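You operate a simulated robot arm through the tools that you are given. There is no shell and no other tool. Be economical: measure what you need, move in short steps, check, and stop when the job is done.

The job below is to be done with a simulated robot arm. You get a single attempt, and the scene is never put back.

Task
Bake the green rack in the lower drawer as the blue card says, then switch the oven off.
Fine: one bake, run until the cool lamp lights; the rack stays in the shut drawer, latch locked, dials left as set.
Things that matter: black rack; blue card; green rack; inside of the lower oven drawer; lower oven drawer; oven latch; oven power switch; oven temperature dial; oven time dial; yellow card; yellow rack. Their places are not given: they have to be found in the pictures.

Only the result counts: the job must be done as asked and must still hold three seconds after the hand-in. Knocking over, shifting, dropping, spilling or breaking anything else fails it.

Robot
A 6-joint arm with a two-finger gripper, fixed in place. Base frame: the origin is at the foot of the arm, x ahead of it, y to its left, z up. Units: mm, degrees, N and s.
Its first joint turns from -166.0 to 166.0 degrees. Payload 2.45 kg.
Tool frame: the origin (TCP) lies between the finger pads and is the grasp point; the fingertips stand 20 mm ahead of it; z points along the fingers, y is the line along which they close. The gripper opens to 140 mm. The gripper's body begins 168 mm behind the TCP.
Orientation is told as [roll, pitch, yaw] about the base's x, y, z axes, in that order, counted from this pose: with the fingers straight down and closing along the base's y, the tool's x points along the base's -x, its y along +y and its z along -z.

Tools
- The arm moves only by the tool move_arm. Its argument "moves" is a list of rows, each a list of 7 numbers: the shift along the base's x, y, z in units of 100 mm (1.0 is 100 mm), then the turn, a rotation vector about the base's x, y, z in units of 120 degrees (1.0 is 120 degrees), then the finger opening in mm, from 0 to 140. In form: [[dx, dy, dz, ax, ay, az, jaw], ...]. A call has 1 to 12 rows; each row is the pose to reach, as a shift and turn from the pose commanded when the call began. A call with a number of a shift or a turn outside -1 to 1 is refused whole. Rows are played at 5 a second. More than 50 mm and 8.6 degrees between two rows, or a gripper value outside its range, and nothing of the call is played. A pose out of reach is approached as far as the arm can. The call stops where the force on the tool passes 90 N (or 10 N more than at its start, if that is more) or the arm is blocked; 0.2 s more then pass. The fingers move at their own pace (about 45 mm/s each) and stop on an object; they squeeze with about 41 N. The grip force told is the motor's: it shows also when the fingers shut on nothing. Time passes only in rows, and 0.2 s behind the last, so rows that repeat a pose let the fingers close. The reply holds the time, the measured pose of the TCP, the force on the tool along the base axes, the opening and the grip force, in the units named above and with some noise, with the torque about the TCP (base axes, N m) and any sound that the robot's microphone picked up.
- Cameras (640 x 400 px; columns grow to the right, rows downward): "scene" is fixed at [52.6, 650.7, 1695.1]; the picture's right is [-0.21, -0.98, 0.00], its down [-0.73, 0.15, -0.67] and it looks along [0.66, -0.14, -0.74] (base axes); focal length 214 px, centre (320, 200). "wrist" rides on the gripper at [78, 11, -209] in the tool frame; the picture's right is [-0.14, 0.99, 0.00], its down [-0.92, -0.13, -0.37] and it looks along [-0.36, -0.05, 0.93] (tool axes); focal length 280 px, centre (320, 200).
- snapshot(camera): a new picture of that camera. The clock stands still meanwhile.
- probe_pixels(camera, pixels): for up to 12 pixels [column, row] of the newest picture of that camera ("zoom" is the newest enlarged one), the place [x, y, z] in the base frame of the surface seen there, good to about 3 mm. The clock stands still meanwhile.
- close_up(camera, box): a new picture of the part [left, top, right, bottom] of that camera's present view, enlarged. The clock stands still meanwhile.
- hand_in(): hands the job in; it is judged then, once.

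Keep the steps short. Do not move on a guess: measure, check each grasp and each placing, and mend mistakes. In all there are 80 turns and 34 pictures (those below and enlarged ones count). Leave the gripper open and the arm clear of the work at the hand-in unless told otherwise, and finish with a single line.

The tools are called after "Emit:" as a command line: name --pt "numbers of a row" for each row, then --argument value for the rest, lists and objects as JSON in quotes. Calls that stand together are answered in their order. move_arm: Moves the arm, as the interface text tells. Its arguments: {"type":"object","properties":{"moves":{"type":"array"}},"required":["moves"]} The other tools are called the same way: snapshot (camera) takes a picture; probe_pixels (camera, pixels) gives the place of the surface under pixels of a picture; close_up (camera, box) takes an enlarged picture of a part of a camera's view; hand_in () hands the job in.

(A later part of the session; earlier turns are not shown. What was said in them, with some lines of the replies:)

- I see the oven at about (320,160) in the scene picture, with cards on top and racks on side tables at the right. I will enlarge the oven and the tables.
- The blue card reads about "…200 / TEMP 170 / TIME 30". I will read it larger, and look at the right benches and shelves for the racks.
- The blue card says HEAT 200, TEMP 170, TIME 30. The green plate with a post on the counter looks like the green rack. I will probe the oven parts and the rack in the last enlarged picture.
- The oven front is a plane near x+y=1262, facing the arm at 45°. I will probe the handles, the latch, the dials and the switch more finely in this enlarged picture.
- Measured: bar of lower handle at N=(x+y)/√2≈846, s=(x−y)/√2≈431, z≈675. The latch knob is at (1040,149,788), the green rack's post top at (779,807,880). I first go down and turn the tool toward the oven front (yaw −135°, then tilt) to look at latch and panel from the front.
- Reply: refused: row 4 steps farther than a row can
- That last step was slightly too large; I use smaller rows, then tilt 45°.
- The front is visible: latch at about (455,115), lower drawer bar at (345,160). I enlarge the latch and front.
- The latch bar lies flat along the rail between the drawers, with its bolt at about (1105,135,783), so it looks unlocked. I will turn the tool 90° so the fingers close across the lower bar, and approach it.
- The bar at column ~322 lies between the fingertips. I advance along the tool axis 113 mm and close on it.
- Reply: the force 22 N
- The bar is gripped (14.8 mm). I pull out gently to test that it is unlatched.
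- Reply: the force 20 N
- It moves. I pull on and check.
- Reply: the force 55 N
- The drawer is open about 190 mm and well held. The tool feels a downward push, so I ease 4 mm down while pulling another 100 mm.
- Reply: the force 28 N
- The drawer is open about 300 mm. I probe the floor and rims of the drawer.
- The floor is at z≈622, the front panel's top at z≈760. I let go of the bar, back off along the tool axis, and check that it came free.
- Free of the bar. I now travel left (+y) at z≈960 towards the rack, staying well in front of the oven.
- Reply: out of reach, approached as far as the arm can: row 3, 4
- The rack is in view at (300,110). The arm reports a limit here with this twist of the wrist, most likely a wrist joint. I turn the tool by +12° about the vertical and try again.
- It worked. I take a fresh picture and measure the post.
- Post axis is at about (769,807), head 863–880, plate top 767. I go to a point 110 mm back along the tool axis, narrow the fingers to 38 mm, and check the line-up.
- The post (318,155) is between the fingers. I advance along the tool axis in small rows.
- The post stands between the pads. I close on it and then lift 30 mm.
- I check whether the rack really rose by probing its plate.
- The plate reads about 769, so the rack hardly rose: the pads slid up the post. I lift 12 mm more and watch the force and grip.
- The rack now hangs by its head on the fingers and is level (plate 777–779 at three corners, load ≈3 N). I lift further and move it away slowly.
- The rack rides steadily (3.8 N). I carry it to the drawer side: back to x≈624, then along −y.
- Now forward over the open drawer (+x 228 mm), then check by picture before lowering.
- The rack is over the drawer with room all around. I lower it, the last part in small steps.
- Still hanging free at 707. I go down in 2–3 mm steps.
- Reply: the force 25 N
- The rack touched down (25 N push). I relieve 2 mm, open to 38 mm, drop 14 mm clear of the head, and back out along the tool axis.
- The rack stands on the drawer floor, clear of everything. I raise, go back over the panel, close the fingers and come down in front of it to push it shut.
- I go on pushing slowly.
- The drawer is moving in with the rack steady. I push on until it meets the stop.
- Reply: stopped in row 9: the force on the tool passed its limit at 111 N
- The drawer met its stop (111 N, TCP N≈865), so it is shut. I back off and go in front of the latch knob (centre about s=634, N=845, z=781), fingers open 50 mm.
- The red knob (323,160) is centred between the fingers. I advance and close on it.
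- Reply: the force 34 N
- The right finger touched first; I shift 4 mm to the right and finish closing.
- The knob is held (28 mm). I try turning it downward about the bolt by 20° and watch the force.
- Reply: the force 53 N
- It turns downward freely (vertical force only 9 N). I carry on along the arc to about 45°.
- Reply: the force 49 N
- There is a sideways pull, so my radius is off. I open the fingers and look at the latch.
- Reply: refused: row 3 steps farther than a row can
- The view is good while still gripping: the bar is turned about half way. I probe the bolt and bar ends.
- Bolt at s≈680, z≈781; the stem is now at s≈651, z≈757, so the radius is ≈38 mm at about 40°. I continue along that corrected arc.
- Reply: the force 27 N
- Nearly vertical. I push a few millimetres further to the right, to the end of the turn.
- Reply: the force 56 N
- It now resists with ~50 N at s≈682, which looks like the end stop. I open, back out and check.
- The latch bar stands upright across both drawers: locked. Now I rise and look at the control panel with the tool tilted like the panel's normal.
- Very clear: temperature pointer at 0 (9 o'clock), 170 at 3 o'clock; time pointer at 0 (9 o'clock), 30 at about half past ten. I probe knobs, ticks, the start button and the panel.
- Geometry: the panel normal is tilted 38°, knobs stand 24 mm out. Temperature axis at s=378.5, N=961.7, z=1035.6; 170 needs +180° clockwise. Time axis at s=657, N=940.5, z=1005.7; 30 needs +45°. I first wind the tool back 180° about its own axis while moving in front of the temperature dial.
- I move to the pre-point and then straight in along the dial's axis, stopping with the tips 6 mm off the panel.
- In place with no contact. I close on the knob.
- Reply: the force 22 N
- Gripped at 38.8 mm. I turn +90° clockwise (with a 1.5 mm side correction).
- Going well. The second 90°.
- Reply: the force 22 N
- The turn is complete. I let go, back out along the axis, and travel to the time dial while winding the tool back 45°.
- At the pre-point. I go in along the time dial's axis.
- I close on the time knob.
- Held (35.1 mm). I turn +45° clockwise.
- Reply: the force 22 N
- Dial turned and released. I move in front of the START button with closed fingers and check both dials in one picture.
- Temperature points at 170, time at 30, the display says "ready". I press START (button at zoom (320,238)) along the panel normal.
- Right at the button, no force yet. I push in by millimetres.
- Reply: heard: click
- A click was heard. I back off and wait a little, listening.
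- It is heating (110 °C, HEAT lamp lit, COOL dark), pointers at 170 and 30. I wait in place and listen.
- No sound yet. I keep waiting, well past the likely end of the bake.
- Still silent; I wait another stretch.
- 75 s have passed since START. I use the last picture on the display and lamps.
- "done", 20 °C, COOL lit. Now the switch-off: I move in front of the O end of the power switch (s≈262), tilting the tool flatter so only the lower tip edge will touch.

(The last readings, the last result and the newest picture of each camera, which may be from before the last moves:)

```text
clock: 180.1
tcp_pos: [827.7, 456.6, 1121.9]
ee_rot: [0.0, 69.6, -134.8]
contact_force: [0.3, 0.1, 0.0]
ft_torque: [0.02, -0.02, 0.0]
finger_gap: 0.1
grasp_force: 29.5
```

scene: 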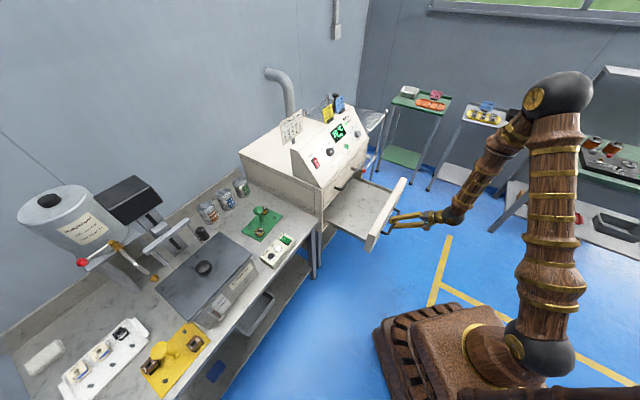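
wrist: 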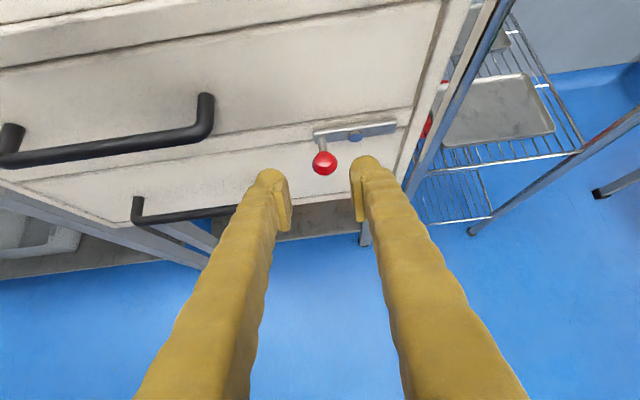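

In position. I advance 52 mm along the panel normal, then press in small steps, listening for a click.

Emit:
move_arm --pt "0.11 0.11 -0.13 0 0 0 0" --pt "0.2 0.2 -0.23 0 0 0 0" --pt "0.27 0.27 -0.32 0 0 0 0" --pt "0.29 0.29 -0.34 0 0 0 0"

Emit:
move_arm --pt "0.015 0.015 -0.017 0 0 0 0" --pt "0.03 0.03 -0.033 0 0 0 0" --pt "0.045 0.045 -0.05 0 0 0 0" --pt "0.056 0.056 -0.062 0 0 0 0"

```text
clock: 181.1
tcp_pos: [856.4, 487.5, 1085.9]
ee_rot: [-0.1, 69.6, -134.8]
contact_force: [0.1, -1.5, 0.3]
ft_torque: [-0.02, 0.01, 0.02]
finger_gap: 0.2
grasp_force: 29.6
```

```text
clock: 182.1
tcp_pos: [862.1, 489.9, 1080.7]
ee_rot: [-0.1, 69.7, -135.0]
contact_force: [-0.7, 0.0, -0.1]
ft_torque: [-0.02, 0.04, -0.01]
finger_gap: 0.2
grasp_force: 29.3
```

No contact yet; a few more millimetres.

Emit:
move_arm --pt "0.011 0.011 -0.012 0 0 0 0" --pt "0.022 0.022 -0.025 0 0 0 0" --pt "0.033 0.033 -0.037 0 0 0 0" --pt "0.033 0.033 -0.037 0 0 0 0"

```text
clock: 183.1
tcp_pos: [864.8, 492.7, 1080.5]
ee_rot: [0.0, 69.8, -134.8]
contact_force: [-30.3, -24.2, 18.0]
ft_torque: [-0.31, 0.5, -0.07]
finger_gap: 6.2
grasp_force: 29.7
stopped in row 4: the force on the tool passed its limit at 92 N (the readings are from after the stop); the commanded pose is now the measured one
```

I met 92 N with no click: the pair of fingers, about 28 mm wide, probably bears on the bezel. I back off, open to 50 mm and shift left so that only the right finger (14 mm wide) faces the O end.

Emit:
move_arm --pt "-0.08 -0.08 0.09 0 0 0 0" --pt "-0.17 -0.17 0.19 0 0 0 20" --pt "-0.29 -0.05 0.19 0 0 0 50" --pt "-0.403 0.063 0.19 0 0 0 50" --pt "-0.403 0.063 0.19 0 0 0 50"

Emit:
move_arm --pt "0.08 0.08 -0.09 0 0 0 50" --pt "0.13 0.13 -0.145 0 0 0 50" --pt "0.145 0.145 -0.16 0 0 0 50" --pt "0.145 0.145 -0.16 0 0 0 50"

```text
clock: 184.3
tcp_pos: [824.6, 501.1, 1097.4]
ee_rot: [0.0, 69.7, -134.7]
contact_force: [-0.1, -0.2, -0.1]
ft_torque: [-0.03, 0.02, -0.03]
finger_gap: 49.8
grasp_force: 0.1
```

```text
clock: 185.3
tcp_pos: [839.3, 516.5, 1081.7]
ee_rot: [0.0, 69.7, -134.8]
contact_force: [-0.4, -0.1, 0.6]
ft_torque: [0.0, 0.01, -0.01]
finger_gap: 49.8
grasp_force: 0.0
```

Right finger at s≈260, no contact. I press on in 2 mm steps.

Emit:
move_arm --pt "0.011 0.011 -0.012 0 0 0 50" --pt "0.022 0.022 -0.025 0 0 0 50" --pt "0.033 0.033 -0.037 0 0 0 50" --pt "0.044 0.044 -0.049 0 0 0 50"

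```text
clock: 186.3
tcp_pos: [842.2, 517.2, 1080.5]
ee_rot: [0.1, 69.9, -134.8]
contact_force: [-29.5, -23.9, 19.1]
ft_torque: [-0.82, -0.05, -1.2]
finger_gap: 49.4
grasp_force: 0.1
stopped in row 4: the force on the tool passed its limit at 98 N (the readings are from after the stop); the commanded pose is now the measured one
```

Blocked again without a click. The torque shows the contact lies about 7.6 mm above the O mark, perhaps on the bezel's end. I back off 12 mm and shift 8 mm down the panel so the tip edge sits on the O mark itself, then press finely.

Emit:
move_arm --pt "-0.067 -0.067 0.074 0 0 0 50" --pt "-0.102 -0.102 0.011 0 0 0 50" --pt "-0.102 -0.102 0.011 0 0 0 50" --pt "-0.068 -0.068 -0.026 0 0 0 50" --pt "-0.068 -0.068 -0.026 0 0 0 50"

Emit:
move_arm --pt "0.008 0.008 -0.009 0 0 0 50" --pt "0.011 0.011 -0.012 0 0 0 50" --pt "0.011 0.011 -0.012 0 0 0 50"

Emit:
move_arm --pt "0.008 0.008 -0.009 0 0 0 50" --pt "0.011 0.011 -0.012 0 0 0 50" --pt "0.011 0.011 -0.012 0 0 0 50"

```text
clock: 187.5
tcp_pos: [835.2, 509.6, 1075.9]
ee_rot: [0.0, 69.7, -134.9]
contact_force: [-0.3, 0.1, 0.2]
ft_torque: [-0.04, 0.0, -0.01]
finger_gap: 49.8
grasp_force: 0.1
```

```text
clock: 188.3
tcp_pos: [837.1, 511.9, 1074.6]
ee_rot: [-0.1, 69.8, -134.9]
contact_force: [-0.1, -0.3, -0.4]
ft_torque: [0.0, 0.05, 0.03]
finger_gap: 49.9
grasp_force: 0.0
```

```text
clock: 189.1
tcp_pos: [837.8, 512.0, 1074.6]
ee_rot: [0.0, 69.9, -134.9]
contact_force: [-27.5, -22.6, 17.4]
ft_torque: [-0.69, 0.03, -1.16]
finger_gap: 48.8
grasp_force: 0.0
```

Contact now lies on the O mark itself at about 6 mm height, lower than before (≈8–9 mm), and the surface falls towards the O end, which suits a rocker already tipped to O. I press firmly once more here to be sure.

Emit:
move_arm --pt "0.008 0.008 -0.009 0 0 0 50" --pt "0.016 0.016 -0.018 0 0 0 50" --pt "0.024 0.024 -0.027 0 0 0 50" --pt "0.032 0.032 -0.036 0 0 0 50"

```text
clock: 189.6
tcp_pos: [837.4, 511.7, 1074.3]
ee_rot: [-0.1, 69.8, -135.0]
contact_force: [-28.3, -22.5, 17.7]
ft_torque: [-0.72, 0.05, -1.24]
finger_gap: 48.4
grasp_force: 0.1
stopped in row 2: the force on the tool passed its limit at 95 N (the readings are from after the stop); the commanded pose is now the measured one
```

The rocker is hard against its O stop. I back away along the panel normal, open the gripper and draw the arm clear.

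Emit:
move_arm --pt "-0.1 -0.1 0.11 0 0 0 50" --pt "-0.3 -0.3 0.33 0 0 0 50" --pt "-0.5 -0.5 0.55 0 0 0 50" --pt "-0.7 -0.7 0.7 0 0 0 60" --pt "-1 -1 0.8 0 0 0 80"

Emit:
move_arm --pt "-0.25 -0.25 0.1 0 0 0 100" --pt "-0.5 -0.5 0.2 0 0 0 120" --pt "-0.75 -0.75 0.3 0 0 0 120" --pt "-1 -1 0.4 0 0 0 120" --pt "-1 -1 0.4 0 0 0 120" --pt "-1 -1 0.4 0 0 0 120"

```text
clock: 190.8
tcp_pos: [737.7, 411.2, 1152.2]
ee_rot: [0.2, 69.9, -134.8]
contact_force: [-1.1, 0.5, 0.7]
ft_torque: [0.0, -0.03, 0.01]
finger_gap: 79.8
grasp_force: 0.1
```

```text
clock: 192.2
tcp_pos: [637.0, 311.6, 1192.4]
ee_rot: [0.0, 69.8, -134.8]
contact_force: [-0.7, 0.6, -0.9]
ft_torque: [-0.02, 0.0, 0.0]
finger_gap: 119.7
grasp_force: 0.1
```

The arm is clear and the gripper open. I see whether one more picture is allowed to check the switch.

Emit:
close_up --camera "scene" --box '[300, 100, 380, 180]'

```text
refused: no pictures are left
```

No pictures remain. The rocker took three firm presses (over 90 N) on its O side and sat at its stop, so I hand in.

Emit:
hand_in

```text
The job is handed in.
```

The green rack had one bake at 170 °C for 30 minutes in the lower drawer, which stays shut and latched with the dials as set; the display read "done" with the cool lamp lit, and I pressed the power switch hard to its O stop but heard no click and had no picture left to confirm it is off.
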